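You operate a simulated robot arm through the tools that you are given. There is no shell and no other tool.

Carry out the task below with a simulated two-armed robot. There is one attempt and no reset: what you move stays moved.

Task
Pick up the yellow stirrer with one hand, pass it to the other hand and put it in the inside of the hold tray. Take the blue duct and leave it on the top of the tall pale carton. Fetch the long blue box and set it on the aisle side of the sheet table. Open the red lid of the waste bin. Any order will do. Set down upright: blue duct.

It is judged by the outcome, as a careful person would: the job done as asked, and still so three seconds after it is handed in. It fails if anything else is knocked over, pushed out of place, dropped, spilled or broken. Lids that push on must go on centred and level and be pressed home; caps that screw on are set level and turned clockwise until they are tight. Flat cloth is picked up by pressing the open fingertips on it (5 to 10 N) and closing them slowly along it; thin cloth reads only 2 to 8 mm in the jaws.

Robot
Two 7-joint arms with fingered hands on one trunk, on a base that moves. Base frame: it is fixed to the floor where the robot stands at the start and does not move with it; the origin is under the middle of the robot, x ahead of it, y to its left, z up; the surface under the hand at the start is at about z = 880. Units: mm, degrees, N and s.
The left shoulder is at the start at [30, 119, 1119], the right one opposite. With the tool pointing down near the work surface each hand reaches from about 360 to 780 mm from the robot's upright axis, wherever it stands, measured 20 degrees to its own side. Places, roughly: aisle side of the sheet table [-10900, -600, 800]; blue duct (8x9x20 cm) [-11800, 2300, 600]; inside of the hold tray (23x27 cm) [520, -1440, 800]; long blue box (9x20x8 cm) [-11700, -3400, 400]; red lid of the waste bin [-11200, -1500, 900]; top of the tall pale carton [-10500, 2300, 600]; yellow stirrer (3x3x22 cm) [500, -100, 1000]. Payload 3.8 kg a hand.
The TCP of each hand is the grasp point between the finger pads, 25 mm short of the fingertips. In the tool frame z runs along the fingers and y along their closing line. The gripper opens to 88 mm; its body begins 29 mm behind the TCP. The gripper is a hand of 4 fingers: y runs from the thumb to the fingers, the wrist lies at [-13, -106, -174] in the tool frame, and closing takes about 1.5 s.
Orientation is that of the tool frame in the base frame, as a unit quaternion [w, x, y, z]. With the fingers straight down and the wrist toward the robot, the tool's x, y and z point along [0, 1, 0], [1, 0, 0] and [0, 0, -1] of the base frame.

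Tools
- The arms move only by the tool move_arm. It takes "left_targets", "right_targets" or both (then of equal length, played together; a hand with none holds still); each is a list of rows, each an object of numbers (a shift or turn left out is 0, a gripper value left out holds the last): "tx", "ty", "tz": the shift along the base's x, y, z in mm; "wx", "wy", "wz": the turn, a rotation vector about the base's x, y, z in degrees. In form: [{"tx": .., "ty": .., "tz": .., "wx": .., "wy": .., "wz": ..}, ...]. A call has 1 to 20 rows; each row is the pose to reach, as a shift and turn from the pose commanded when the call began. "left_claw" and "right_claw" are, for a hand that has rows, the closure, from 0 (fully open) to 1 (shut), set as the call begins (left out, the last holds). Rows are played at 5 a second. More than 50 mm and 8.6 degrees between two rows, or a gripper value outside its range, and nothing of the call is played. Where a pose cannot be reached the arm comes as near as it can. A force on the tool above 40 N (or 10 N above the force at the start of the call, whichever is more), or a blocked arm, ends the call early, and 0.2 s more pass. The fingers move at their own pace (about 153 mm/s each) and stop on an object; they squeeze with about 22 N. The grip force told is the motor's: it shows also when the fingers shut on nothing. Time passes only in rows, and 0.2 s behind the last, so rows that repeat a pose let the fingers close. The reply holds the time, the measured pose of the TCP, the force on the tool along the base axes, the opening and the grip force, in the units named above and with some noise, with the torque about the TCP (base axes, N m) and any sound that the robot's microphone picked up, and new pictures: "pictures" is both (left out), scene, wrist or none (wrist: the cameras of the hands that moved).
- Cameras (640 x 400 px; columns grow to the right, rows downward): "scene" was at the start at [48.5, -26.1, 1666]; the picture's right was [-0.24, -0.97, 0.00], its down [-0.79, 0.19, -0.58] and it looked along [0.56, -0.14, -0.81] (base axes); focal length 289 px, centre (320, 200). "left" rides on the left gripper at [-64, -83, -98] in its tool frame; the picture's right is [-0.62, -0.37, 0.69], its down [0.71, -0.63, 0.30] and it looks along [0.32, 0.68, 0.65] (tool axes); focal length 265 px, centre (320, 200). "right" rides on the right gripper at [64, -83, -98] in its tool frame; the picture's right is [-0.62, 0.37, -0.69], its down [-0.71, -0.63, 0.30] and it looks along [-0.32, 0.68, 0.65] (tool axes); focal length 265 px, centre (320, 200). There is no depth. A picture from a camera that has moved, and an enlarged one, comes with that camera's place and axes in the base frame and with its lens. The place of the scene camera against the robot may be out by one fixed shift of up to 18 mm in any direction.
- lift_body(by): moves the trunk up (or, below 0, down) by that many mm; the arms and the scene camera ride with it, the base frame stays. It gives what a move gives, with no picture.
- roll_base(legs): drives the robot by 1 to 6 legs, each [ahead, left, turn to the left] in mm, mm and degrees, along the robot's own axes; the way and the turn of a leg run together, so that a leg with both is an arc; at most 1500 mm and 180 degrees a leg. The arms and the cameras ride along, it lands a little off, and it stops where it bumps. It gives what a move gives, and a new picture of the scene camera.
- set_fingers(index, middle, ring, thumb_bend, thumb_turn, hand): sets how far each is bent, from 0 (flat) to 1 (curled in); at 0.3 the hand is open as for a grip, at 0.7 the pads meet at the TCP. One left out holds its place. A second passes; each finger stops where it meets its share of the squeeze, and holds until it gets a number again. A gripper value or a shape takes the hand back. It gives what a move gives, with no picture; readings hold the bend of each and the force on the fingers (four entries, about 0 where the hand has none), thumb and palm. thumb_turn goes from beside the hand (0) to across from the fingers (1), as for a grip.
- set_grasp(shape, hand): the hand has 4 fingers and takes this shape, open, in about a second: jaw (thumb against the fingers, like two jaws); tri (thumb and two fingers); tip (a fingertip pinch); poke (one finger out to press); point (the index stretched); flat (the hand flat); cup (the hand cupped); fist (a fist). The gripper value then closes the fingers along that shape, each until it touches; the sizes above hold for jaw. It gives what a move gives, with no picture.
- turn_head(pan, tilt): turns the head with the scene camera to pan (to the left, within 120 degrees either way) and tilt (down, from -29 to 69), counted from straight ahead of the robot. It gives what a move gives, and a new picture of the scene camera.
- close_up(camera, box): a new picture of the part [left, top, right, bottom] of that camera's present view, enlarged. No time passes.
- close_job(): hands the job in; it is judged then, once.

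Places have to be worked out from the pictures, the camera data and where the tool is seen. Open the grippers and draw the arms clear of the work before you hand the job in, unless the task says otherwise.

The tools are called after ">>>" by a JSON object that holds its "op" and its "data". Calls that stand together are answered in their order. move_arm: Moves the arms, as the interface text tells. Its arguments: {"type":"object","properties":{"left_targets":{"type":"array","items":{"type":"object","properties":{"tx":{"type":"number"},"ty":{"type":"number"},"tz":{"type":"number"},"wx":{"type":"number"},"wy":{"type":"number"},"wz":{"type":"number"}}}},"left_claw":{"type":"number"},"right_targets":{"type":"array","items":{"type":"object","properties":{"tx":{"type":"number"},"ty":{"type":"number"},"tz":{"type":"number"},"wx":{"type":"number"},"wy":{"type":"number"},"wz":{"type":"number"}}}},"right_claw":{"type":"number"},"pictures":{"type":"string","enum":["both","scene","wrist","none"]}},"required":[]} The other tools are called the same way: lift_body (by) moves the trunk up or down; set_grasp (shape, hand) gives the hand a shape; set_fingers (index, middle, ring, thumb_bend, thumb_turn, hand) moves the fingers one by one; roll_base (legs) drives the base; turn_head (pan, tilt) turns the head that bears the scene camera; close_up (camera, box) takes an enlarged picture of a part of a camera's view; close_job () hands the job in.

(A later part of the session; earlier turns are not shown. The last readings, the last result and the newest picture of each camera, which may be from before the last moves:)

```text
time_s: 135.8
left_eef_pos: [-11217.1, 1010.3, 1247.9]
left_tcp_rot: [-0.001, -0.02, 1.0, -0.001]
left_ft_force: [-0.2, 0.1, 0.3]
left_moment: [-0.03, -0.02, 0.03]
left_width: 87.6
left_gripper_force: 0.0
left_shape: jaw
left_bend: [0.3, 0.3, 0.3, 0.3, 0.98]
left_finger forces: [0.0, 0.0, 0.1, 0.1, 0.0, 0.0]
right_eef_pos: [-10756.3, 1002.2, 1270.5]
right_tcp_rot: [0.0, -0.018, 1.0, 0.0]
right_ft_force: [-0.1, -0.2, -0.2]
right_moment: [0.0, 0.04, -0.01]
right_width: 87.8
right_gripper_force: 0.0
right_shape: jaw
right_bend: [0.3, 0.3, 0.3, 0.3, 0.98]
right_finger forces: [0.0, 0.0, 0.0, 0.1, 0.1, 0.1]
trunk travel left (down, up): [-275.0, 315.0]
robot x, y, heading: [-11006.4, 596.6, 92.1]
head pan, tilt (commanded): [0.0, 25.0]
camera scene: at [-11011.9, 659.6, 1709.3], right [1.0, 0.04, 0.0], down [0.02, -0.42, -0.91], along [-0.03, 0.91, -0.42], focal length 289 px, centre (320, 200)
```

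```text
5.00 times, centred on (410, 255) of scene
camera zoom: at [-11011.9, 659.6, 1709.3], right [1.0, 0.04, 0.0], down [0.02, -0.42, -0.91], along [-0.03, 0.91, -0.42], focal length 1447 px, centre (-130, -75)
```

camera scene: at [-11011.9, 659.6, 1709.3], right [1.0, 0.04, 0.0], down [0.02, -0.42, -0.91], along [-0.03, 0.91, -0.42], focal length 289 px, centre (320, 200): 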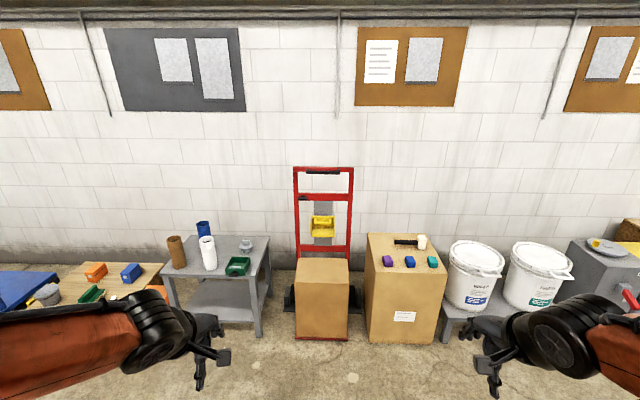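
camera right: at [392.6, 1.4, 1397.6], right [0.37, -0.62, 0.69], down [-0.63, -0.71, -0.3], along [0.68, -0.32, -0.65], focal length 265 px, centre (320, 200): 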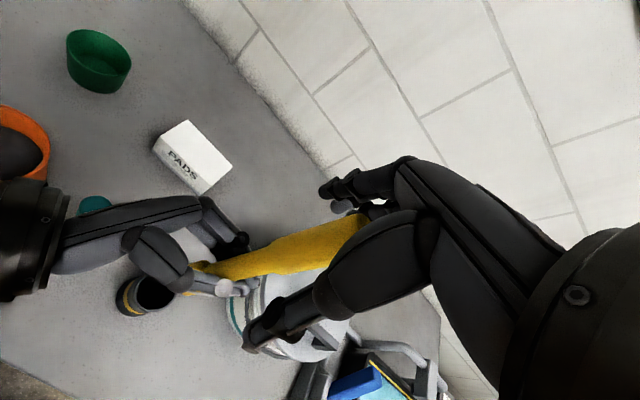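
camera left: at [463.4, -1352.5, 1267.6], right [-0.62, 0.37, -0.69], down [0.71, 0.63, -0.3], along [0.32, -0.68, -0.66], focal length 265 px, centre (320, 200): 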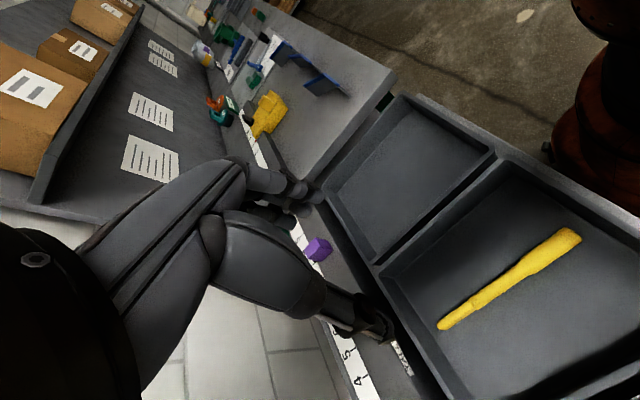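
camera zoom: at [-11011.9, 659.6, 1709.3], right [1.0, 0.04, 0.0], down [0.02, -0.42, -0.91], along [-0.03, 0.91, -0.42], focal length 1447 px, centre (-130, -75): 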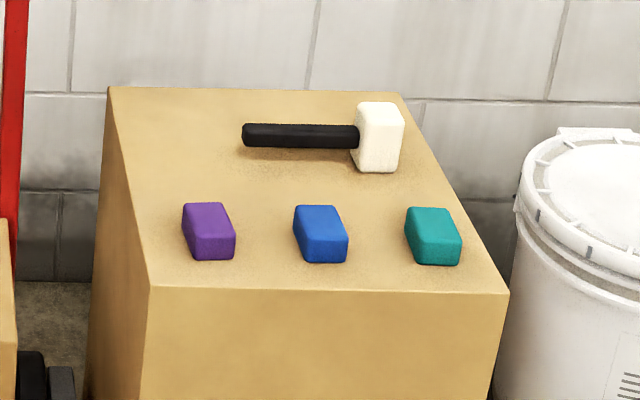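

Carton top spans x ≈ -10735…-10312, y ≈ 2056…2508; its back-left area near (-10650, 2290) is free. The blue duct (open tube, top near (-11819, 2243, 800)) is best pinched by its rim from above with the left hand. I drive in front of the side table.

>>> {"op": "roll_base", "data": {"legs": [[0, 0, -2], [0, 613, 0], [880, 0, 0]]}}

>>> {"op": "turn_head", "data": {"pan": 15, "tilt": 45}}

```text
time_s: 143.8
left_eef_pos: [-11811.5, 1887.0, 1248.1]
left_tcp_rot: [0.001, 0.002, 1.0, -0.003]
left_ft_force: [0.5, -0.5, 0.5]
left_moment: [0.02, 0.0, -0.01]
left_width: 87.5
left_gripper_force: 0.0
left_shape: jaw
left_bend: [0.3, 0.3, 0.3, 0.3, 0.98]
left_finger forces: [0.1, 0.0, 0.0, 0.1, 0.0, 0.1]
right_eef_pos: [-11351.9, 1859.5, 1270.9]
right_tcp_rot: [0.0, 0.004, 1.0, 0.0]
right_ft_force: [0.6, -0.3, -0.4]
right_moment: [-0.02, 0.03, 0.02]
right_width: 87.5
right_gripper_force: 0.1
right_shape: jaw
right_bend: [0.3, 0.3, 0.3, 0.3, 0.98]
right_finger forces: [0.0, 0.0, 0.0, 0.1, 0.0, 0.0]
trunk travel left (down, up): [-275.0, 315.0]
robot x, y, heading: [-11618.6, 1464.0, 89.3]
head pan, tilt (commanded): [0.0, 25.0]
camera scene: at [-11620.3, 1527.9, 1709.3], right [1.0, -0.01, 0.0], down [0.0, -0.42, -0.91], along [0.01, 0.91, -0.42], focal length 289 px, centre (320, 200)
```

scene: 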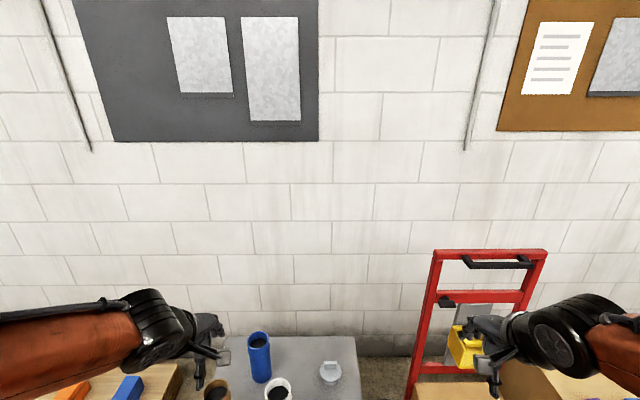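

```text
time_s: 144.6
left_eef_pos: [-11809.9, 1887.3, 1247.7]
left_tcp_rot: [-0.001, 0.002, 1.0, -0.002]
left_ft_force: [0.2, -0.2, -0.1]
left_moment: [0.02, 0.01, -0.03]
left_width: 87.9
left_gripper_force: 0.1
left_shape: jaw
left_bend: [0.3, 0.3, 0.3, 0.3, 0.98]
left_finger forces: [0.0, 0.1, 0.0, 0.1, 0.0, 0.0]
right_eef_pos: [-11350.9, 1857.1, 1270.3]
right_tcp_rot: [0.001, 0.004, 1.0, 0.0]
right_ft_force: [0.9, -0.8, 0.6]
right_moment: [0.02, -0.03, -0.01]
right_width: 87.7
right_gripper_force: 0.1
right_shape: jaw
right_bend: [0.3, 0.3, 0.3, 0.3, 0.98]
right_finger forces: [0.1, 0.0, 0.0, 0.0, 0.1, 0.0]
trunk travel left (down, up): [-275.0, 315.0]
robot x, y, heading: [-11617.3, 1463.6, 89.5]
head pan, tilt (commanded): [15.0, 45.0]
camera scene: at [-11641.4, 1514.0, 1678.8], right [0.97, 0.25, 0.0], down [0.18, -0.68, -0.71], along [-0.18, 0.69, -0.71], focal length 289 px, centre (320, 200)
```

scene: 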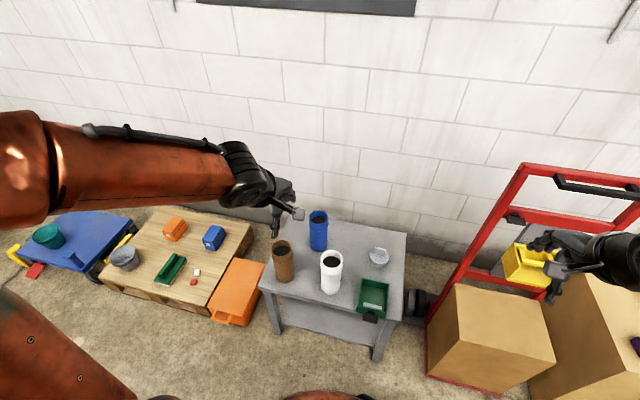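

I lower the trunk 150 mm for a comfortable reach to rim height.

>>> {"op": "lift_body", "data": {"by": -150}}

>>> {"op": "move_arm", "data": {"left_targets": [{"ty": 45}, {"ty": 90}, {"ty": 135}, {"ty": 180}, {"ty": 225}, {"ty": 240, "tx": -10}, {"ty": 240, "tx": -10}], "left_claw": 0}}

```text
time_s: 146.4
left_eef_pos: [-11810.2, 1886.7, 1097.9]
left_tcp_rot: [0.0, 0.002, 1.0, -0.002]
left_ft_force: [0.5, -0.1, 0.5]
left_moment: [0.01, 0.02, 0.03]
left_width: 87.5
left_gripper_force: 0.1
left_shape: jaw
left_bend: [0.3, 0.3, 0.3, 0.3, 0.98]
left_finger forces: [0.0, 0.0, 0.1, 0.1, 0.0, 0.0]
right_eef_pos: [-11352.6, 1857.8, 1120.7]
right_tcp_rot: [0.0, 0.004, 1.0, 0.0]
right_ft_force: [0.0, -0.4, 0.1]
right_moment: [0.01, -0.02, 0.01]
right_width: 87.7
right_gripper_force: 0.0
right_shape: jaw
right_bend: [0.3, 0.3, 0.3, 0.3, 0.98]
right_finger forces: [0.0, 0.0, 0.1, 0.0, 0.0, 0.0]
trunk travel left (down, up): [-125.0, 465.0]
robot x, y, heading: [-11613.6, 1462.9, 89.6]
head pan, tilt (commanded): [15.0, 45.0]
```

```text
time_s: 148.0
left_eef_pos: [-11820.5, 2127.1, 1099.0]
left_tcp_rot: [0.0, 0.003, 1.0, -0.003]
left_ft_force: [0.3, -0.5, 0.3]
left_moment: [-0.02, -0.01, -0.03]
left_width: 87.7
left_gripper_force: 0.0
left_shape: jaw
left_bend: [0.3, 0.3, 0.3, 0.3, 0.98]
left_finger forces: [0.0, 0.0, 0.1, 0.0, 0.0, 0.0]
right_eef_pos: [-11350.5, 1857.9, 1120.2]
right_tcp_rot: [0.0, 0.004, 1.0, 0.0]
right_ft_force: [-0.5, -0.1, 1.0]
right_moment: [0.0, 0.02, 0.03]
right_width: 87.4
right_gripper_force: 0.0
right_shape: jaw
right_bend: [0.3, 0.3, 0.3, 0.3, 0.98]
right_finger forces: [0.1, 0.1, 0.1, 0.0, 0.1, 0.0]
trunk travel left (down, up): [-125.0, 465.0]
robot x, y, heading: [-11615.2, 1463.8, 89.4]
head pan, tilt (commanded): [15.0, 45.0]
camera scene: at [-11641.2, 1514.3, 1528.7], right [0.97, 0.25, 0.0], down [0.18, -0.68, -0.71], along [-0.18, 0.68, -0.71], focal length 289 px, centre (320, 200)
camera left: at [-11758.4, 2043.3, 1197.2], right [0.62, -0.37, -0.69], down [-0.72, -0.63, -0.3], along [-0.32, 0.68, -0.66], focal length 265 px, centre (320, 200)
```

scene: 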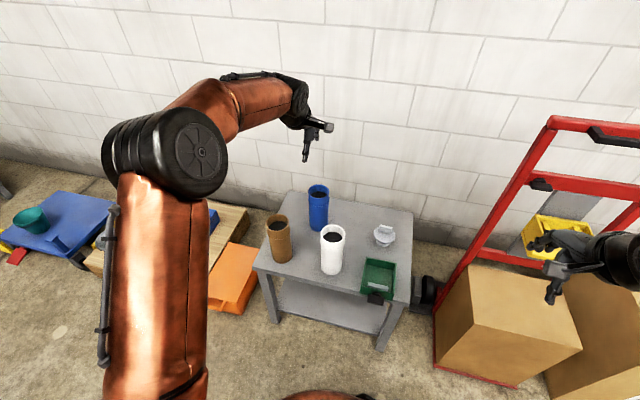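
left: 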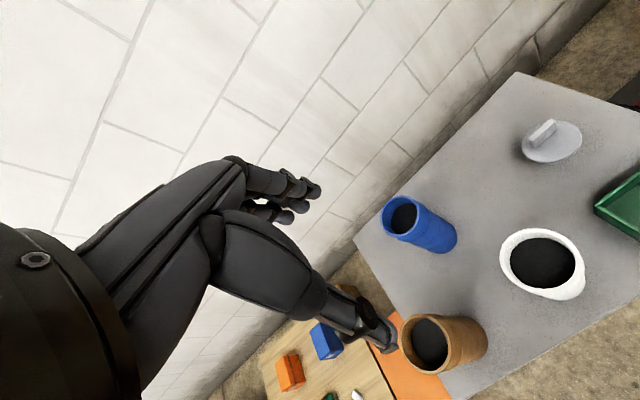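

I zoom the left wrist view on the blue duct for better measurement.

>>> {"op": "close_up", "data": {"camera": "left", "box": [360, 170, 520, 270]}}

>>> {"op": "close_up", "data": {"camera": "scene", "box": [240, 100, 400, 250]}}

```text
4.00 times, centred on (440, 220) of left
camera zoom: at [-11758.4, 2043.3, 1197.2], right [0.62, -0.37, -0.69], down [-0.72, -0.63, -0.3], along [-0.32, 0.68, -0.66], focal length 1062 px, centre (-160, 120)
```

zoom: 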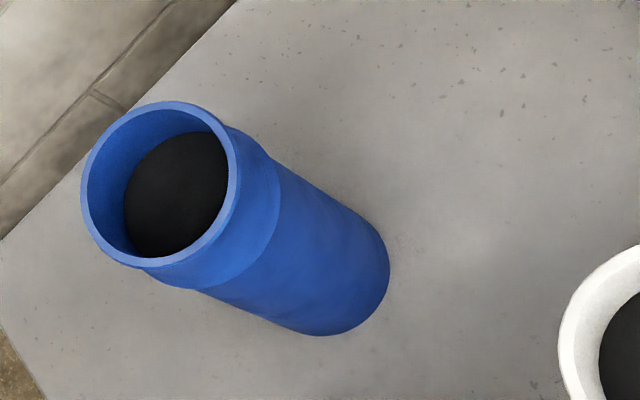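

```text
2.67 times, centred on (320, 175) of scene
camera zoom: at [-11641.2, 1514.3, 1528.7], right [0.97, 0.25, 0.0], down [0.18, -0.68, -0.71], along [-0.18, 0.68, -0.71], focal length 772 px, centre (320, 267)
```

zoom: 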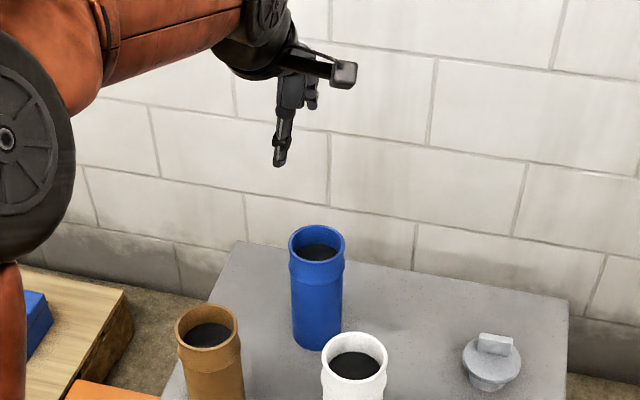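

Triangulating suggests the rim is lower than nominal: z ≈ 735, centre ≈ (-11850, 2320). I move closer, still well above, to get a better parallax view.

>>> {"op": "move_arm", "data": {"left_targets": [{"tx": -8, "ty": 30, "tz": -30}, {"tx": -16, "ty": 60, "tz": -60}, {"tx": -24, "ty": 90, "tz": -90}, {"tx": -30, "ty": 115, "tz": -125}, {"tx": -30, "ty": 115, "tz": -140}, {"tx": -30, "ty": 115, "tz": -140}], "left_claw": 0}}

```text
time_s: 149.4
left_eef_pos: [-11853.3, 2218.1, 965.7]
left_tcp_rot: [0.0, 0.001, 1.0, -0.001]
left_ft_force: [-0.1, -0.3, -0.4]
left_moment: [0.0, 0.01, -0.02]
left_width: 87.7
left_gripper_force: 0.0
left_shape: jaw
left_bend: [0.3, 0.3, 0.3, 0.3, 0.98]
left_finger forces: [0.0, 0.0, 0.0, 0.1, 0.0, 0.0]
left hand out of reach, approached as far as the arm can: row 4, 5, 6
right_eef_pos: [-11351.3, 1858.3, 1119.7]
right_tcp_rot: [0.0, 0.004, 1.0, 0.0]
right_ft_force: [-0.4, 0.0, 0.4]
right_moment: [0.0, 0.02, -0.01]
right_width: 87.9
right_gripper_force: 0.1
right_shape: jaw
right_bend: [0.3, 0.3, 0.3, 0.3, 0.98]
right_finger forces: [0.0, 0.0, 0.1, 0.0, 0.1, 0.0]
trunk travel left (down, up): [-125.0, 465.0]
robot x, y, heading: [-11619.3, 1464.5, 89.3]
head pan, tilt (commanded): [15.0, 45.0]
camera scene: at [-11641.7, 1513.9, 1528.7], right [0.97, 0.25, 0.0], down [0.18, -0.68, -0.71], along [-0.18, 0.68, -0.71], focal length 289 px, centre (320, 200)
camera left: at [-11790.2, 2134.9, 1064.4], right [0.62, -0.37, -0.69], down [-0.72, -0.63, -0.3], along [-0.32, 0.68, -0.66], focal length 265 px, centre (320, 200)
```

scene: 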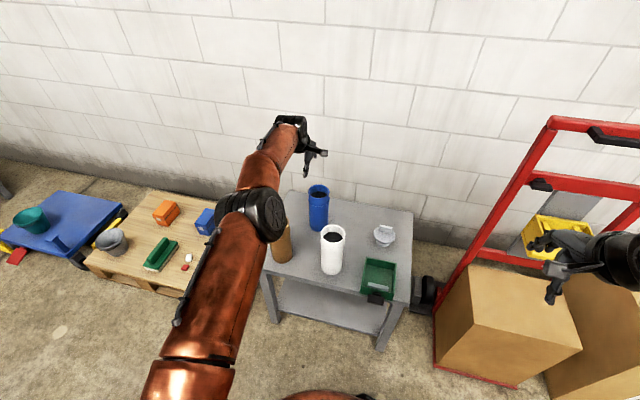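
left: 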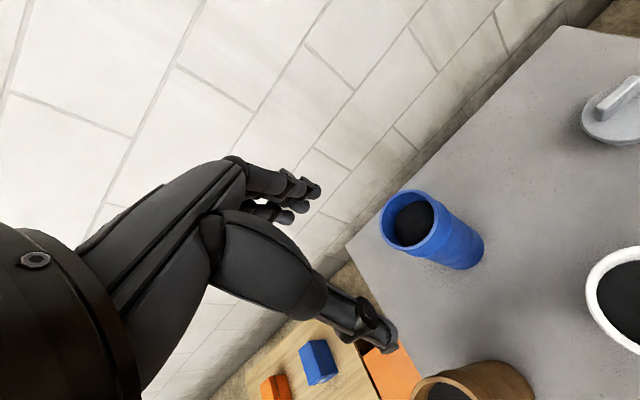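

The target was just out of reach; the base must come about 170 mm closer (table edge is at y ≈ 2040, so there's room). First a zoom for measuring the rim.

>>> {"op": "close_up", "data": {"camera": "left", "box": [360, 170, 520, 270]}}

>>> {"op": "roll_base", "data": {"legs": [[160, 0, 0]]}}

```text
4.00 times, centred on (440, 220) of left
camera zoom: at [-11790.2, 2134.9, 1064.4], right [0.62, -0.37, -0.69], down [-0.72, -0.63, -0.3], along [-0.32, 0.68, -0.66], focal length 1062 px, centre (-160, 120)
```

zoom: 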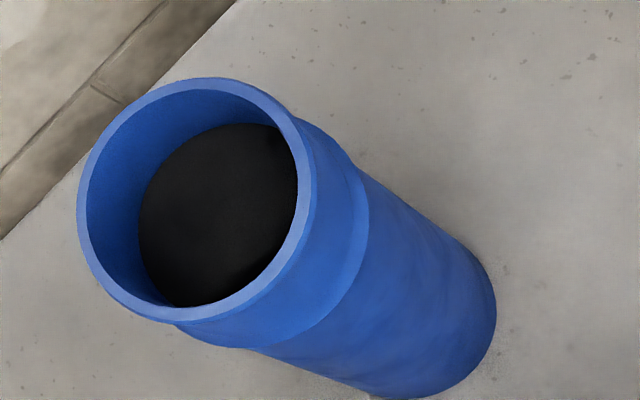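

```text
time_s: 150.8
left_eef_pos: [-11850.0, 2382.7, 964.0]
left_tcp_rot: [0.0, 0.003, 1.0, -0.002]
left_ft_force: [0.2, 0.3, 0.2]
left_moment: [-0.02, -0.03, -0.01]
left_width: 88.0
left_gripper_force: 0.0
left_shape: jaw
left_bend: [0.3, 0.3, 0.3, 0.3, 0.98]
left_finger forces: [0.0, 0.0, 0.1, 0.0, 0.0, 0.0]
right_eef_pos: [-11347.3, 2021.6, 1119.0]
right_tcp_rot: [0.0, 0.005, 1.0, -0.001]
right_ft_force: [-0.3, -0.1, -1.2]
right_moment: [0.01, 0.0, -0.01]
right_width: 87.9
right_gripper_force: 0.1
right_shape: jaw
right_bend: [0.3, 0.3, 0.3, 0.3, 0.98]
right_finger forces: [0.0, 0.1, 0.0, 0.2, 0.0, 0.0]
trunk travel left (down, up): [-125.0, 465.0]
robot x, y, heading: [-11616.2, 1624.6, 89.3]
head pan, tilt (commanded): [15.0, 45.0]
camera scene: at [-11639.8, 1678.5, 1528.6], right [0.97, 0.25, 0.0], down [0.18, -0.69, -0.71], along [-0.18, 0.68, -0.71], focal length 289 px, centre (320, 200)
```

scene: 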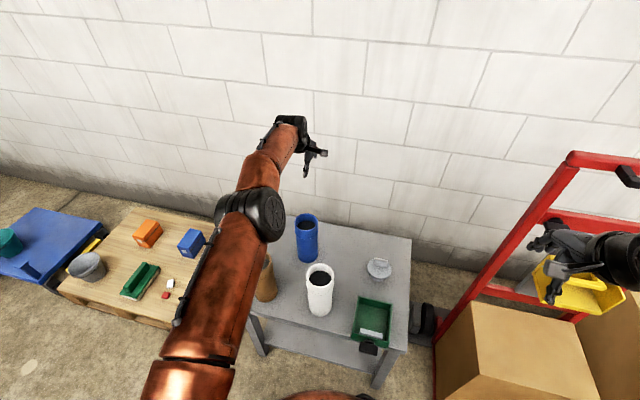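

The rim is about z 735, centre ≈ (-11851, 2319), outer diameter ≈ 85 mm. I bring the left hand to about 100 mm above the rim, over it, for a check.

>>> {"op": "move_arm", "data": {"left_targets": [{"ty": -20, "tz": -25}, {"ty": -30, "tz": -50}, {"ty": -30, "tz": -80}, {"ty": -30, "tz": -104}, {"ty": -30, "tz": -104}], "left_claw": 0}}

```text
time_s: 152.0
left_eef_pos: [-11850.2, 2351.4, 860.8]
left_tcp_rot: [-0.001, 0.003, 1.0, -0.001]
left_ft_force: [-0.6, -0.2, -0.2]
left_moment: [-0.01, -0.03, 0.0]
left_width: 87.8
left_gripper_force: 0.0
left_shape: jaw
left_bend: [0.3, 0.3, 0.3, 0.3, 0.98]
left_finger forces: [0.0, 0.1, 0.0, 0.1, 0.1, 0.0]
right_eef_pos: [-11348.2, 2019.5, 1120.5]
right_tcp_rot: [0.0, 0.005, 1.0, 0.0]
right_ft_force: [-0.9, 0.6, -0.5]
right_moment: [0.01, 0.04, -0.03]
right_width: 87.7
right_gripper_force: 0.0
right_shape: jaw
right_bend: [0.3, 0.3, 0.3, 0.3, 0.98]
right_finger forces: [0.1, 0.1, 0.0, 0.0, 0.1, 0.1]
trunk travel left (down, up): [-125.0, 465.0]
robot x, y, heading: [-11615.7, 1627.3, 89.3]
head pan, tilt (commanded): [15.0, 45.0]
camera scene: at [-11639.8, 1676.2, 1528.7], right [0.97, 0.25, 0.0], down [0.18, -0.69, -0.71], along [-0.18, 0.68, -0.71], focal length 289 px, centre (320, 200)
camera left: at [-11787.3, 2267.5, 960.3], right [0.62, -0.37, -0.69], down [-0.72, -0.63, -0.3], along [-0.32, 0.68, -0.66], focal length 265 px, centre (320, 200)
```

scene: 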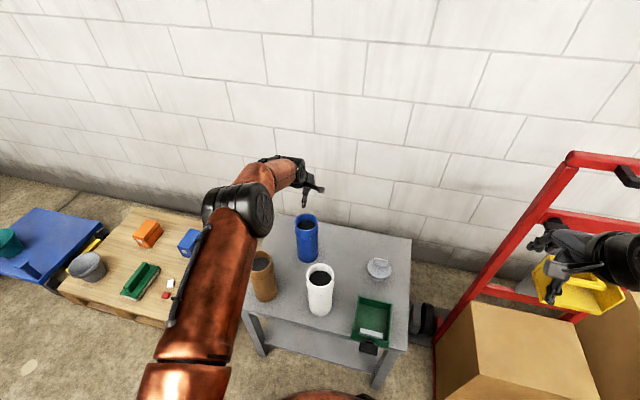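
left: 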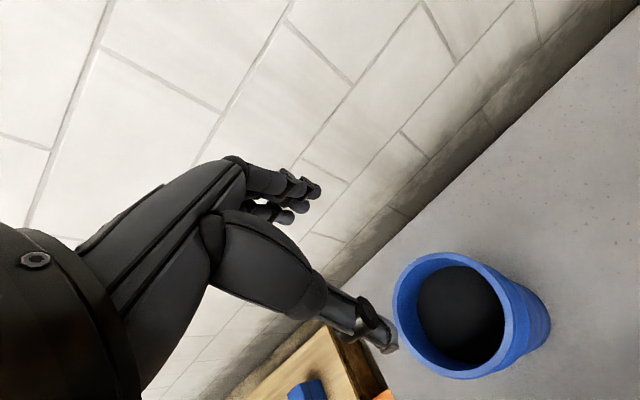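

I zoom to refine the rim's centre from this closer view.

>>> {"op": "close_up", "data": {"camera": "left", "box": [370, 230, 570, 400]}}

>>> {"op": "close_up", "data": {"camera": "scene", "box": [240, 140, 400, 300]}}

```text
2.35 times, centred on (470, 315) of left
camera zoom: at [-11787.3, 2267.5, 960.3], right [0.62, -0.37, -0.69], down [-0.72, -0.63, -0.3], along [-0.32, 0.68, -0.66], focal length 624 px, centre (-33, -71)
```

zoom: 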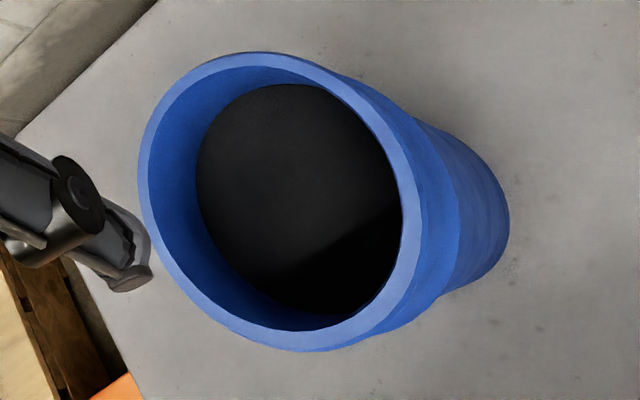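

```text
2.50 times, centred on (320, 220) of scene
camera zoom: at [-11639.8, 1676.2, 1528.7], right [0.97, 0.25, 0.0], down [0.18, -0.69, -0.71], along [-0.18, 0.68, -0.71], focal length 724 px, centre (320, 150)
```

zoom: 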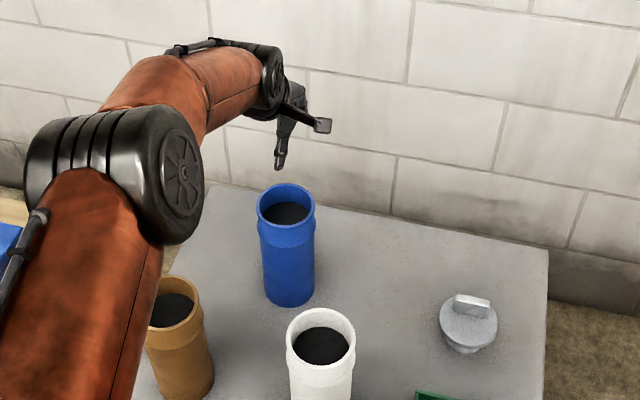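

The open thumb is right over the tube's centre and the fingers will pass outside the far wall. I lower until the fingertips are about at rim level and check.

>>> {"op": "move_arm", "data": {"left_targets": [{"tx": 4, "ty": -2, "tz": -20}, {"tx": 4, "ty": -2, "tz": -45}, {"tx": 4, "ty": -2, "tz": -65}, {"tx": 4, "ty": -2, "tz": -80}, {"tx": 4, "ty": -2, "tz": -80}], "left_claw": 0}}

```text
time_s: 153.2
left_eef_pos: [-11845.6, 2350.1, 783.1]
left_tcp_rot: [0.0, 0.003, 1.0, -0.002]
left_ft_force: [0.0, -0.1, -0.2]
left_moment: [0.01, -0.03, 0.0]
left_width: 88.0
left_gripper_force: 0.0
left_shape: jaw
left_bend: [0.3, 0.3, 0.3, 0.3, 0.98]
left_finger forces: [0.0, 0.0, 0.0, 0.0, 0.0, 0.0]
right_eef_pos: [-11349.1, 2018.6, 1120.6]
right_tcp_rot: [0.0, 0.005, 1.0, 0.001]
right_ft_force: [1.0, 1.0, -0.5]
right_moment: [0.0, -0.01, -0.02]
right_width: 87.6
right_gripper_force: 0.0
right_shape: jaw
right_bend: [0.3, 0.3, 0.3, 0.3, 0.98]
right_finger forces: [0.1, 0.0, 0.0, 0.0, 0.0, 0.1]
trunk travel left (down, up): [-125.0, 465.0]
robot x, y, heading: [-11618.9, 1625.5, 89.3]
head pan, tilt (commanded): [15.0, 45.0]
camera scene: at [-11639.8, 1676.4, 1528.7], right [0.97, 0.25, 0.0], down [0.18, -0.69, -0.71], along [-0.18, 0.68, -0.71], focal length 289 px, centre (320, 200)
camera left: at [-11782.5, 2265.5, 881.5], right [0.62, -0.38, -0.69], down [-0.72, -0.63, -0.3], along [-0.32, 0.68, -0.66], focal length 265 px, centre (320, 200)
```

scene: 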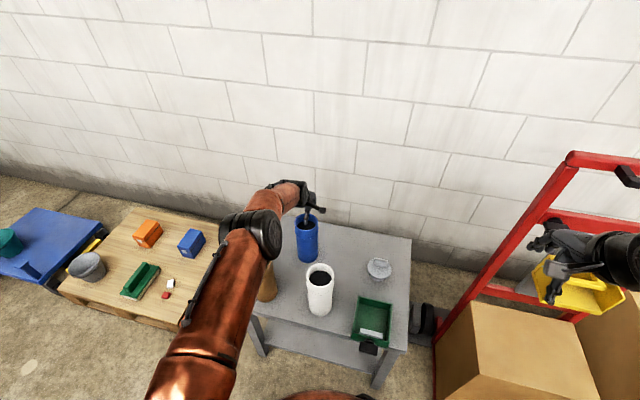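
left: 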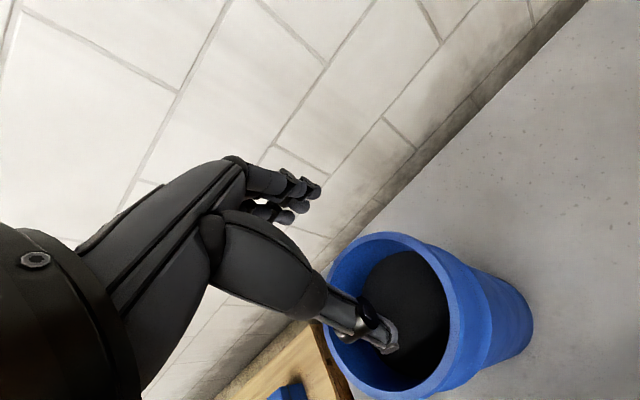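

Rim is at z ≈ 746, centre (-11846, 2306): the thumb is about to enter the tube and the fingers are outside the far wall. I lower 45 mm gently.

>>> {"op": "move_arm", "data": {"left_targets": [{"ty": -2, "tz": -10}, {"ty": -3, "tz": -20}, {"ty": -3, "tz": -30}, {"ty": -3, "tz": -38}, {"ty": -3, "tz": -43}, {"ty": -3, "tz": -43}], "left_claw": 0}}

```text
time_s: 154.6
left_eef_pos: [-11846.2, 2346.4, 739.4]
left_tcp_rot: [0.0, 0.003, 1.0, -0.002]
left_ft_force: [-1.2, 0.6, -0.6]
left_moment: [-0.01, 0.05, 0.03]
left_width: 87.6
left_gripper_force: 0.1
left_shape: jaw
left_bend: [0.3, 0.3, 0.3, 0.3, 0.98]
left_finger forces: [0.0, 0.0, 0.1, 0.0, 0.0, 0.0]
right_eef_pos: [-11348.7, 2019.7, 1119.7]
right_tcp_rot: [0.0, 0.006, 1.0, 0.0]
right_ft_force: [-0.1, -0.2, 0.0]
right_moment: [-0.03, -0.02, -0.02]
right_width: 87.9
right_gripper_force: 0.0
right_shape: jaw
right_bend: [0.3, 0.3, 0.3, 0.3, 0.98]
right_finger forces: [0.1, 0.0, 0.0, 0.0, 0.1, 0.0]
trunk travel left (down, up): [-125.0, 465.0]
robot x, y, heading: [-11616.3, 1626.8, 89.4]
head pan, tilt (commanded): [15.0, 45.0]
camera scene: at [-11639.8, 1676.4, 1528.7], right [0.97, 0.25, 0.0], down [0.18, -0.69, -0.71], along [-0.18, 0.68, -0.71], focal length 289 px, centre (320, 200)
camera left: at [-11783.5, 2262.4, 838.0], right [0.62, -0.38, -0.69], down [-0.72, -0.63, -0.3], along [-0.32, 0.68, -0.66], focal length 265 px, centre (320, 200)
```

scene: 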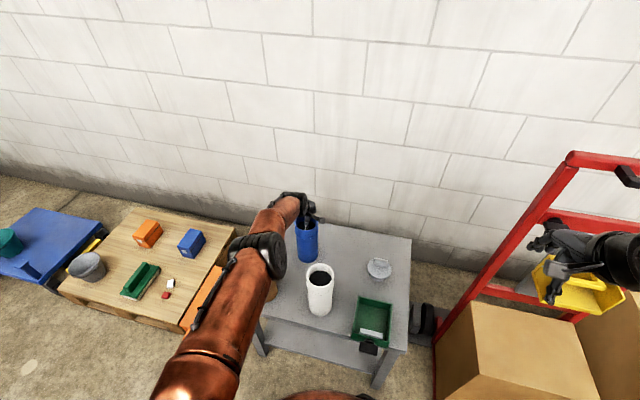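
left: 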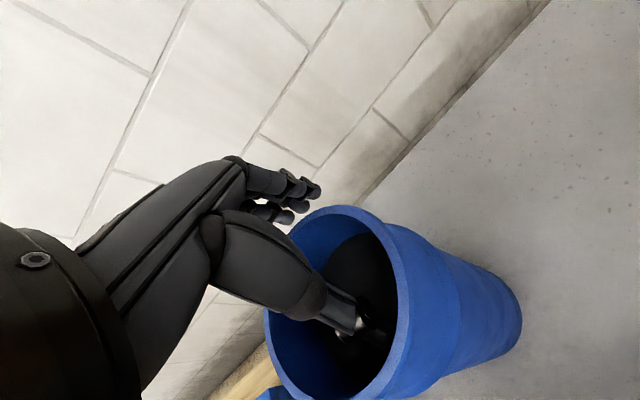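

The thumb is inside the tube with no contact. I go 6 mm deeper and close the hand on the far wall.

>>> {"op": "move_arm", "data": {"left_targets": [{"tz": -3}, {"tz": -6}, {"tz": -6}], "left_claw": 0, "pictures": "none"}}

>>> {"op": "move_arm", "data": {"left_targets": [{}, {}, {}, {}, {}, {}, {}, {}, {}], "left_claw": 1, "pictures": "both"}}

```text
time_s: 155.4
left_eef_pos: [-11846.7, 2346.4, 734.6]
left_tcp_rot: [0.0, 0.003, 1.0, 0.0]
left_ft_force: [0.7, 1.5, 11.8]
left_moment: [-0.59, -0.02, 0.02]
left_width: 88.0
left_gripper_force: 0.1
left_shape: jaw
left_bend: [0.3, 0.3, 0.3, 0.26, 0.98]
left_finger forces: [0.0, 0.0, 0.0, 0.1, 11.9, 0.0]
right_eef_pos: [-11349.0, 2020.0, 1120.3]
right_tcp_rot: [0.0, 0.004, 1.0, -0.001]
right_ft_force: [0.2, 0.9, -1.1]
right_moment: [0.03, -0.01, -0.01]
right_width: 87.6
right_gripper_force: 0.1
right_shape: jaw
right_bend: [0.3, 0.3, 0.3, 0.3, 0.98]
right_finger forces: [0.0, 0.0, 0.0, 0.1, 0.0, 0.1]
trunk travel left (down, up): [-125.0, 465.0]
robot x, y, heading: [-11616.6, 1625.6, 89.2]
head pan, tilt (commanded): [15.0, 45.0]
```

```text
time_s: 157.4
left_eef_pos: [-11845.1, 2346.0, 733.4]
left_tcp_rot: [0.0, 0.002, 1.0, -0.001]
left_ft_force: [0.3, 0.9, 19.5]
left_moment: [-1.16, -0.03, 0.02]
left_width: 43.1
left_gripper_force: 21.9
left_shape: jaw
left_bend: [0.7, 0.71, 0.7, 0.24, 0.98]
left_finger forces: [10.4, 3.9, 2.2, 0.0, 22.1, 0.1]
right_eef_pos: [-11347.6, 2018.4, 1120.1]
right_tcp_rot: [0.0, 0.005, 1.0, 0.0]
right_ft_force: [0.0, 0.2, -0.4]
right_moment: [0.0, -0.04, 0.0]
right_width: 87.7
right_gripper_force: 0.1
right_shape: jaw
right_bend: [0.3, 0.3, 0.3, 0.3, 0.98]
right_finger forces: [0.0, 0.0, 0.0, 0.0, 0.0, 0.0]
trunk travel left (down, up): [-125.0, 465.0]
robot x, y, heading: [-11616.6, 1624.0, 89.5]
head pan, tilt (commanded): [15.0, 45.0]
camera scene: at [-11638.9, 1674.2, 1528.8], right [0.97, 0.25, 0.0], down [0.18, -0.68, -0.71], along [-0.18, 0.69, -0.71], focal length 289 px, centre (320, 200)
camera left: at [-11783.0, 2261.5, 833.2], right [0.62, -0.37, -0.69], down [-0.72, -0.63, -0.3], along [-0.32, 0.68, -0.65], focal length 265 px, centre (320, 200)
```

scene: 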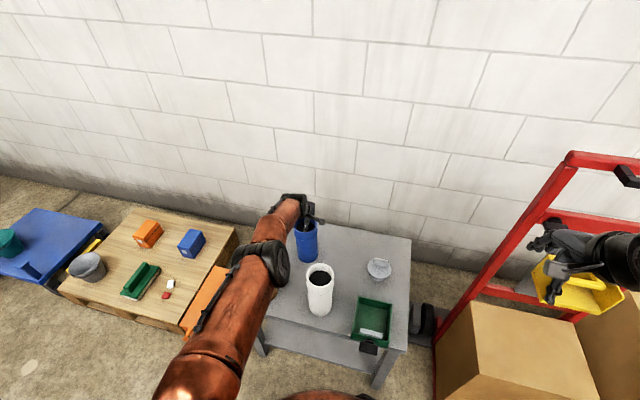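
left: 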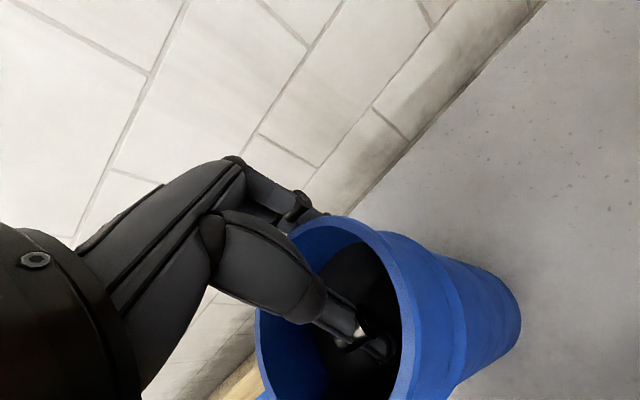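

The thumb is pressing on the inner plug (its bend stayed 0.24), so it can't swing to the wall. I reopen, raise 11 mm and close again.

>>> {"op": "move_arm", "data": {"left_targets": [{}, {}, {}, {}, {}, {"tz": 5}, {"tz": 11}, {"tz": 11}], "left_claw": 0, "pictures": "wrist"}}

```text
time_s: 159.2
left_eef_pos: [-11845.3, 2346.3, 741.4]
left_tcp_rot: [0.0, 0.004, 1.0, -0.002]
left_ft_force: [-0.6, -0.6, 0.3]
left_moment: [0.0, -0.02, -0.02]
left_width: 87.4
left_gripper_force: 0.1
left_shape: jaw
left_bend: [0.3, 0.3, 0.3, 0.3, 0.98]
left_finger forces: [0.0, 0.1, 0.0, 0.0, 0.0, 0.0]
right_eef_pos: [-11348.6, 2020.0, 1119.9]
right_tcp_rot: [0.0, 0.005, 1.0, 0.0]
right_ft_force: [0.1, 0.0, -0.4]
right_moment: [-0.03, -0.04, 0.04]
right_width: 87.7
right_gripper_force: 0.0
right_shape: jaw
right_bend: [0.3, 0.3, 0.3, 0.3, 0.98]
right_finger forces: [0.0, 0.0, 0.0, 0.1, 0.1, 0.0]
trunk travel left (down, up): [-125.0, 465.0]
robot x, y, heading: [-11617.1, 1622.2, 89.2]
head pan, tilt (commanded): [15.0, 45.0]
camera left: at [-11782.6, 2261.9, 840.7], right [0.62, -0.38, -0.69], down [-0.72, -0.63, -0.3], along [-0.32, 0.68, -0.66], focal length 265 px, centre (320, 200)
```

left: 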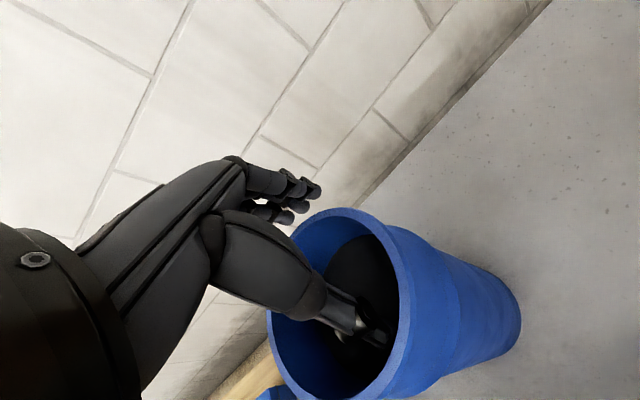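

Clear of contact now. I raise 3 mm more and close.

>>> {"op": "move_arm", "data": {"left_targets": [{"tz": 3}, {"tz": 3}, {"tz": 3}, {"tz": 3}, {"tz": 3}, {"tz": 3}, {"tz": 3}, {"tz": 3}, {"tz": 3}], "left_claw": 1, "pictures": "both"}}

```text
time_s: 161.2
left_eef_pos: [-11847.1, 2345.6, 744.7]
left_tcp_rot: [0.0, 0.003, 1.0, -0.003]
left_ft_force: [-0.4, 0.6, 0.4]
left_moment: [0.0, -0.02, 0.01]
left_width: 0.0
left_gripper_force: 22.0
left_shape: jaw
left_bend: [0.71, 0.64, 0.7, 0.56, 1.0]
left_finger forces: [12.4, 4.5, 1.9, 0.0, 18.6, 0.0]
right_eef_pos: [-11348.7, 2019.4, 1119.7]
right_tcp_rot: [0.0, 0.004, 1.0, 0.0]
right_ft_force: [-1.0, -0.6, -0.5]
right_moment: [0.02, -0.01, -0.01]
right_width: 87.6
right_gripper_force: 0.0
right_shape: jaw
right_bend: [0.3, 0.3, 0.3, 0.3, 0.98]
right_finger forces: [0.1, 0.0, 0.1, 0.0, 0.0, 0.1]
trunk travel left (down, up): [-125.0, 465.0]
robot x, y, heading: [-11616.8, 1628.8, 89.3]
head pan, tilt (commanded): [15.0, 45.0]
camera scene: at [-11639.9, 1676.7, 1528.7], right [0.97, 0.25, 0.0], down [0.18, -0.69, -0.71], along [-0.18, 0.68, -0.71], focal length 289 px, centre (320, 200)
camera left: at [-11783.0, 2262.2, 844.4], right [0.62, -0.38, -0.69], down [-0.72, -0.63, -0.3], along [-0.32, 0.68, -0.66], focal length 265 px, centre (320, 200)
```

scene: 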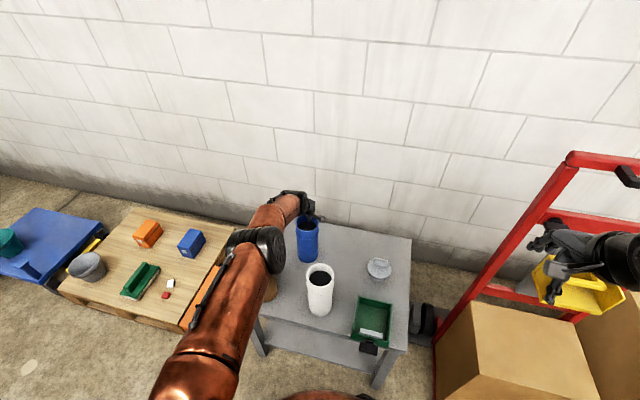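
left: 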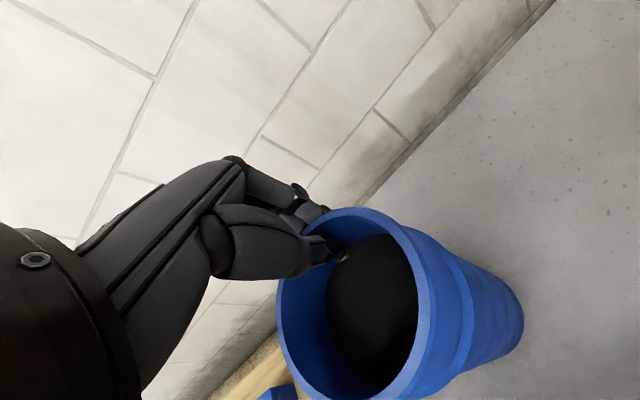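

The wall is now pinched (thumb 18.6 N vs fingers 18.8 N). I lift slowly 60 mm and check that the duct follows without tilting.

>>> {"op": "move_arm", "data": {"left_targets": [{"tz": 6}, {"tz": 14}, {"tz": 24}, {"tz": 36}, {"tz": 48}, {"tz": 60}, {"tz": 60}], "pictures": "both"}}

```text
time_s: 162.8
left_eef_pos: [-11844.8, 2346.7, 804.9]
left_tcp_rot: [0.0, 0.003, 1.0, -0.002]
left_ft_force: [-0.7, -0.2, -3.9]
left_moment: [0.08, -0.03, 0.05]
left_width: 0.0
left_gripper_force: 22.3
left_shape: jaw
left_bend: [0.71, 0.64, 0.7, 0.56, 1.0]
left_finger forces: [13.6, 5.1, 1.0, 0.1, 19.5, 0.0]
right_eef_pos: [-11348.9, 2020.0, 1118.9]
right_tcp_rot: [-0.001, 0.005, 1.0, 0.0]
right_ft_force: [-0.2, 0.3, -1.1]
right_moment: [-0.02, -0.01, 0.01]
right_width: 87.8
right_gripper_force: 0.0
right_shape: jaw
right_bend: [0.3, 0.3, 0.3, 0.3, 0.98]
right_finger forces: [0.0, 0.0, 0.1, 0.0, 0.1, 0.0]
trunk travel left (down, up): [-125.0, 465.0]
robot x, y, heading: [-11613.8, 1622.2, 89.5]
head pan, tilt (commanded): [15.0, 45.0]
camera scene: at [-11640.0, 1677.0, 1528.6], right [0.97, 0.25, 0.0], down [0.18, -0.69, -0.71], along [-0.18, 0.68, -0.71], focal length 289 px, centre (320, 200)
camera left: at [-11782.1, 2263.6, 904.6], right [0.62, -0.38, -0.69], down [-0.72, -0.63, -0.3], along [-0.32, 0.68, -0.66], focal length 265 px, centre (320, 200)
```

scene: 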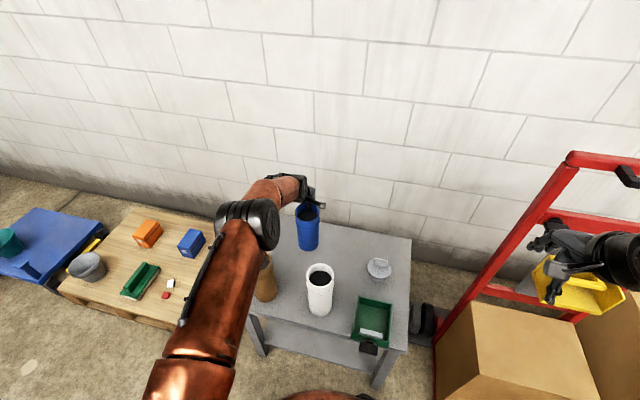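
left: 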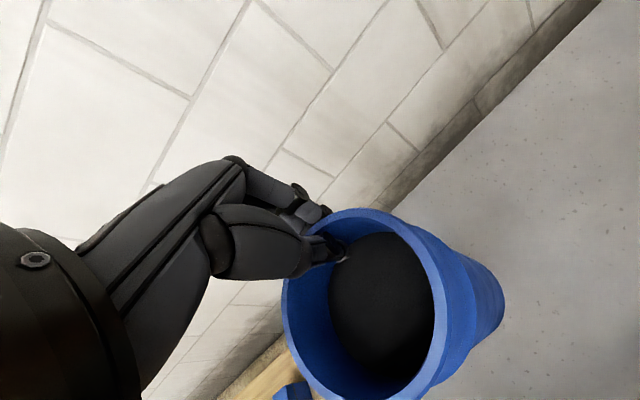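

The duct is lifted (3.9 N). I zoom to check its tilt.

>>> {"op": "close_up", "data": {"camera": "scene", "box": [240, 140, 400, 300]}}

>>> {"op": "close_up", "data": {"camera": "left", "box": [240, 170, 560, 400]}}

```text
2.50 times, centred on (320, 220) of scene
camera zoom: at [-11640.0, 1677.0, 1528.6], right [0.97, 0.25, 0.0], down [0.18, -0.69, -0.71], along [-0.18, 0.68, -0.71], focal length 724 px, centre (320, 150)
```

zoom: 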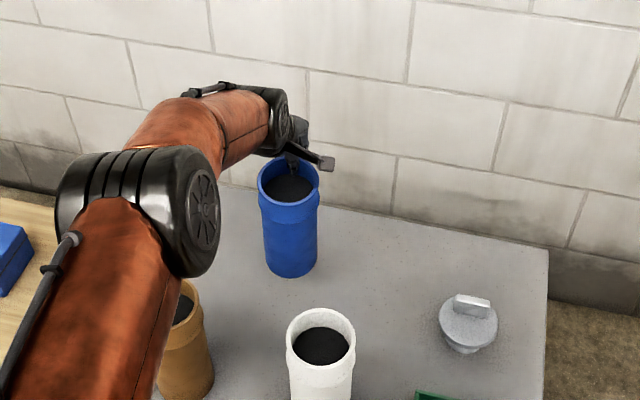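

```text
1.74 times, centred on (400, 285) of left
camera zoom: at [-11782.1, 2263.6, 904.6], right [0.62, -0.38, -0.69], down [-0.72, -0.63, -0.3], along [-0.32, 0.68, -0.66], focal length 462 px, centre (181, 52)
```

zoom: 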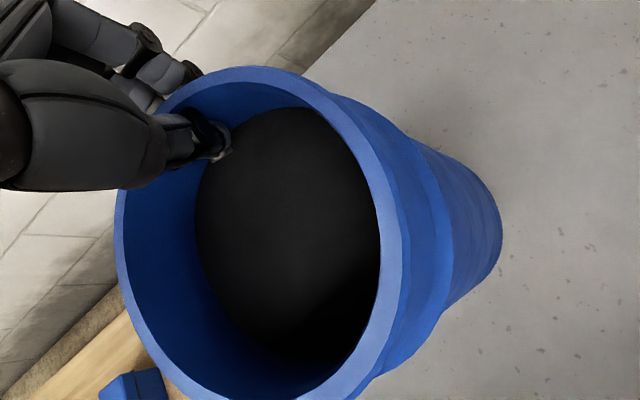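

Tilt is small. I lift straight up another 220 mm, so the duct's bottom clears the other ducts.

>>> {"op": "move_arm", "data": {"left_targets": [{"tz": 25}, {"tz": 50}, {"tz": 80}, {"tz": 110}, {"tz": 140}, {"tz": 170}, {"tz": 200}, {"tz": 220}, {"tz": 220}], "pictures": "scene"}}

```text
time_s: 164.8
left_eef_pos: [-11845.1, 2347.8, 1027.8]
left_tcp_rot: [0.0, 0.004, 1.0, -0.003]
left_ft_force: [-0.7, 0.1, -3.4]
left_moment: [0.09, 0.0, 0.03]
left_width: 0.0
left_gripper_force: 22.2
left_shape: jaw
left_bend: [0.71, 0.64, 0.7, 0.56, 1.0]
left_finger forces: [13.8, 4.8, 1.0, 0.1, 19.5, 0.0]
right_eef_pos: [-11349.1, 2019.9, 1121.0]
right_tcp_rot: [0.0, 0.005, 1.0, 0.001]
right_ft_force: [-0.3, -0.5, 0.5]
right_moment: [0.0, -0.06, -0.01]
right_width: 87.9
right_gripper_force: 0.0
right_shape: jaw
right_bend: [0.3, 0.3, 0.3, 0.3, 0.98]
right_finger forces: [0.0, 0.0, 0.1, 0.0, 0.0, 0.0]
trunk travel left (down, up): [-125.0, 465.0]
robot x, y, heading: [-11614.4, 1626.9, 89.3]
head pan, tilt (commanded): [15.0, 45.0]
camera scene: at [-11640.0, 1677.0, 1528.6], right [0.97, 0.25, 0.0], down [0.18, -0.69, -0.71], along [-0.18, 0.68, -0.71], focal length 289 px, centre (320, 200)
```

scene: 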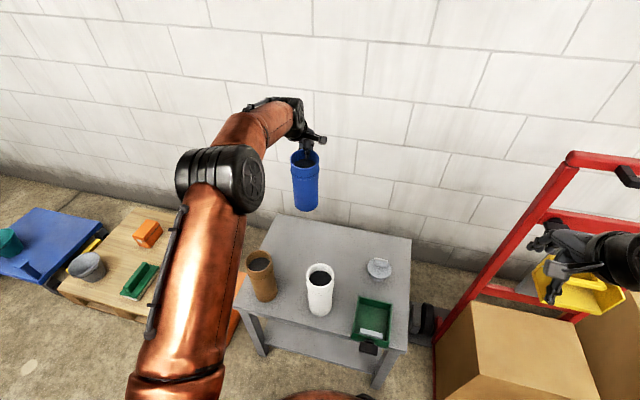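

Duct is clear and hanging nearly vertical. I back the base 650 mm away from the table, then move 1165 mm right to stand before the tall pale carton.

>>> {"op": "roll_base", "data": {"legs": [[-650, 0, 0.5], [0, -1165, 0]]}}

>>> {"op": "turn_head", "data": {"pan": 8, "tilt": 40}}

```text
time_s: 173.9
left_eef_pos: [-10680.5, 1689.9, 1026.4]
left_tcp_rot: [-0.001, 0.009, 1.0, -0.003]
left_ft_force: [-0.5, 1.0, -3.2]
left_moment: [0.11, 0.02, 0.03]
left_width: 0.0
left_gripper_force: 22.1
left_shape: jaw
left_bend: [0.71, 0.64, 0.7, 0.56, 1.0]
left_finger forces: [13.8, 4.7, 1.0, 0.0, 19.2, 0.0]
right_eef_pos: [-10186.1, 1356.6, 1120.8]
right_tcp_rot: [0.0, 0.011, 1.0, 0.0]
right_ft_force: [0.0, 0.0, 0.5]
right_moment: [0.0, -0.02, 0.02]
right_width: 87.6
right_gripper_force: 0.0
right_shape: jaw
right_bend: [0.3, 0.3, 0.3, 0.3, 0.98]
right_finger forces: [0.0, 0.0, 0.1, 0.0, 0.0, 0.0]
trunk travel left (down, up): [-125.0, 465.0]
robot x, y, heading: [-10463.6, 967.4, 88.8]
head pan, tilt (commanded): [15.0, 45.0]
camera scene: at [-10481.8, 1016.9, 1528.7], right [0.97, 0.24, 0.0], down [0.17, -0.69, -0.71], along [-0.17, 0.69, -0.71], focal length 289 px, centre (320, 200)
```

scene: 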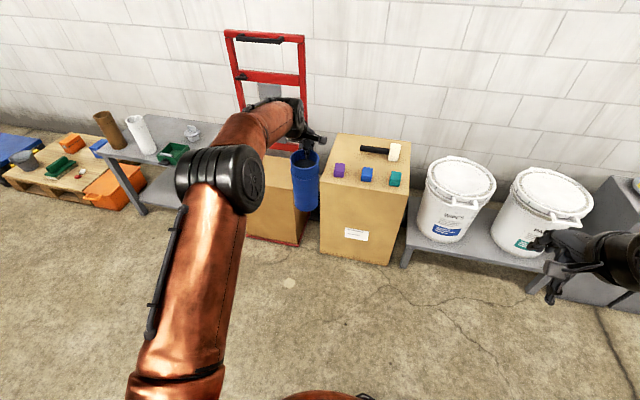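

```text
time_s: 174.6
left_eef_pos: [-10680.8, 1689.3, 1026.6]
left_tcp_rot: [0.0, 0.009, 1.0, -0.003]
left_ft_force: [-0.3, -0.1, -2.4]
left_moment: [0.1, -0.02, -0.01]
left_width: 0.0
left_gripper_force: 21.9
left_shape: jaw
left_bend: [0.71, 0.64, 0.7, 0.56, 1.0]
left_finger forces: [13.6, 4.8, 1.1, 0.0, 19.3, 0.1]
right_eef_pos: [-10185.8, 1356.6, 1120.4]
right_tcp_rot: [0.0, 0.012, 1.0, 0.0]
right_ft_force: [-0.3, -0.2, 0.5]
right_moment: [0.01, -0.03, 0.01]
right_width: 87.6
right_gripper_force: 0.1
right_shape: jaw
right_bend: [0.3, 0.3, 0.3, 0.3, 0.98]
right_finger forces: [0.1, 0.0, 0.0, 0.0, 0.1, 0.0]
trunk travel left (down, up): [-125.0, 465.0]
robot x, y, heading: [-10459.1, 967.3, 88.6]
head pan, tilt (commanded): [8.0, 40.0]
camera scene: at [-10473.1, 1022.4, 1535.9], right [0.99, 0.12, 0.0], down [0.08, -0.64, -0.77], along [-0.09, 0.76, -0.64], focal length 289 px, centre (320, 200)
```

scene: 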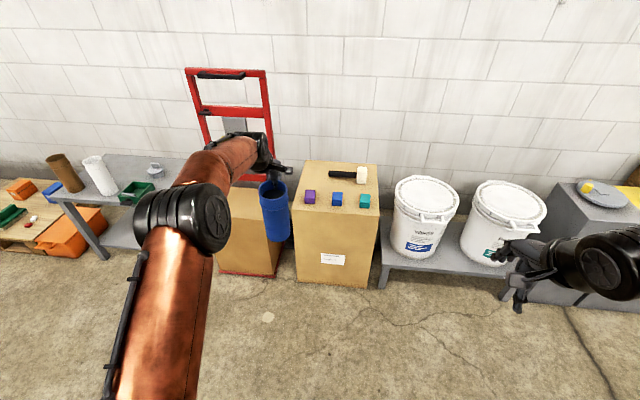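

I zoom on the carton top to locate its free corner and work out its height.

>>> {"op": "close_up", "data": {"camera": "scene", "box": [240, 140, 400, 300]}}

>>> {"op": "close_up", "data": {"camera": "left", "box": [160, 0, 640, 400]}}

```text
2.50 times, centred on (320, 220) of scene
camera zoom: at [-10473.1, 1022.4, 1535.9], right [0.99, 0.12, 0.0], down [0.08, -0.64, -0.77], along [-0.09, 0.76, -0.64], focal length 724 px, centre (320, 150)
```

zoom: 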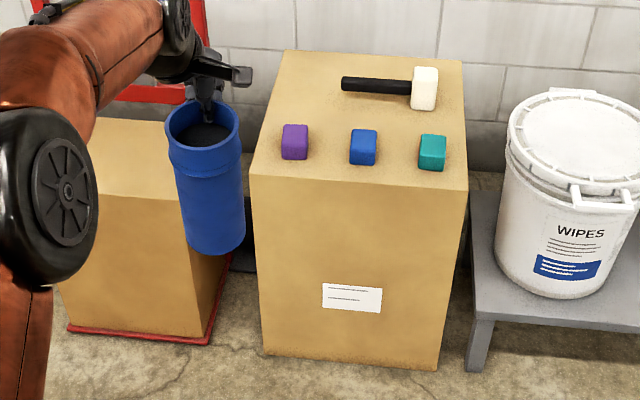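

```text
1.00 times, centred on (400, 200) of left (not enlarged: the box is as wide or as high as the picture)
camera zoom: at [-10618.5, 1605.0, 1125.9], right [0.61, -0.38, -0.69], down [-0.73, -0.62, -0.3], along [-0.31, 0.69, -0.66], focal length 265 px, centre (240, 200)
```

zoom: 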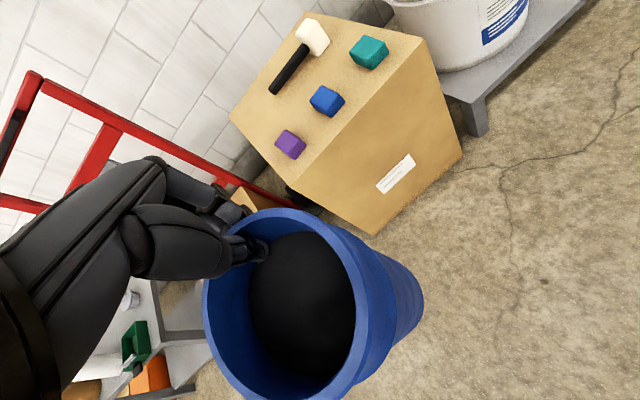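

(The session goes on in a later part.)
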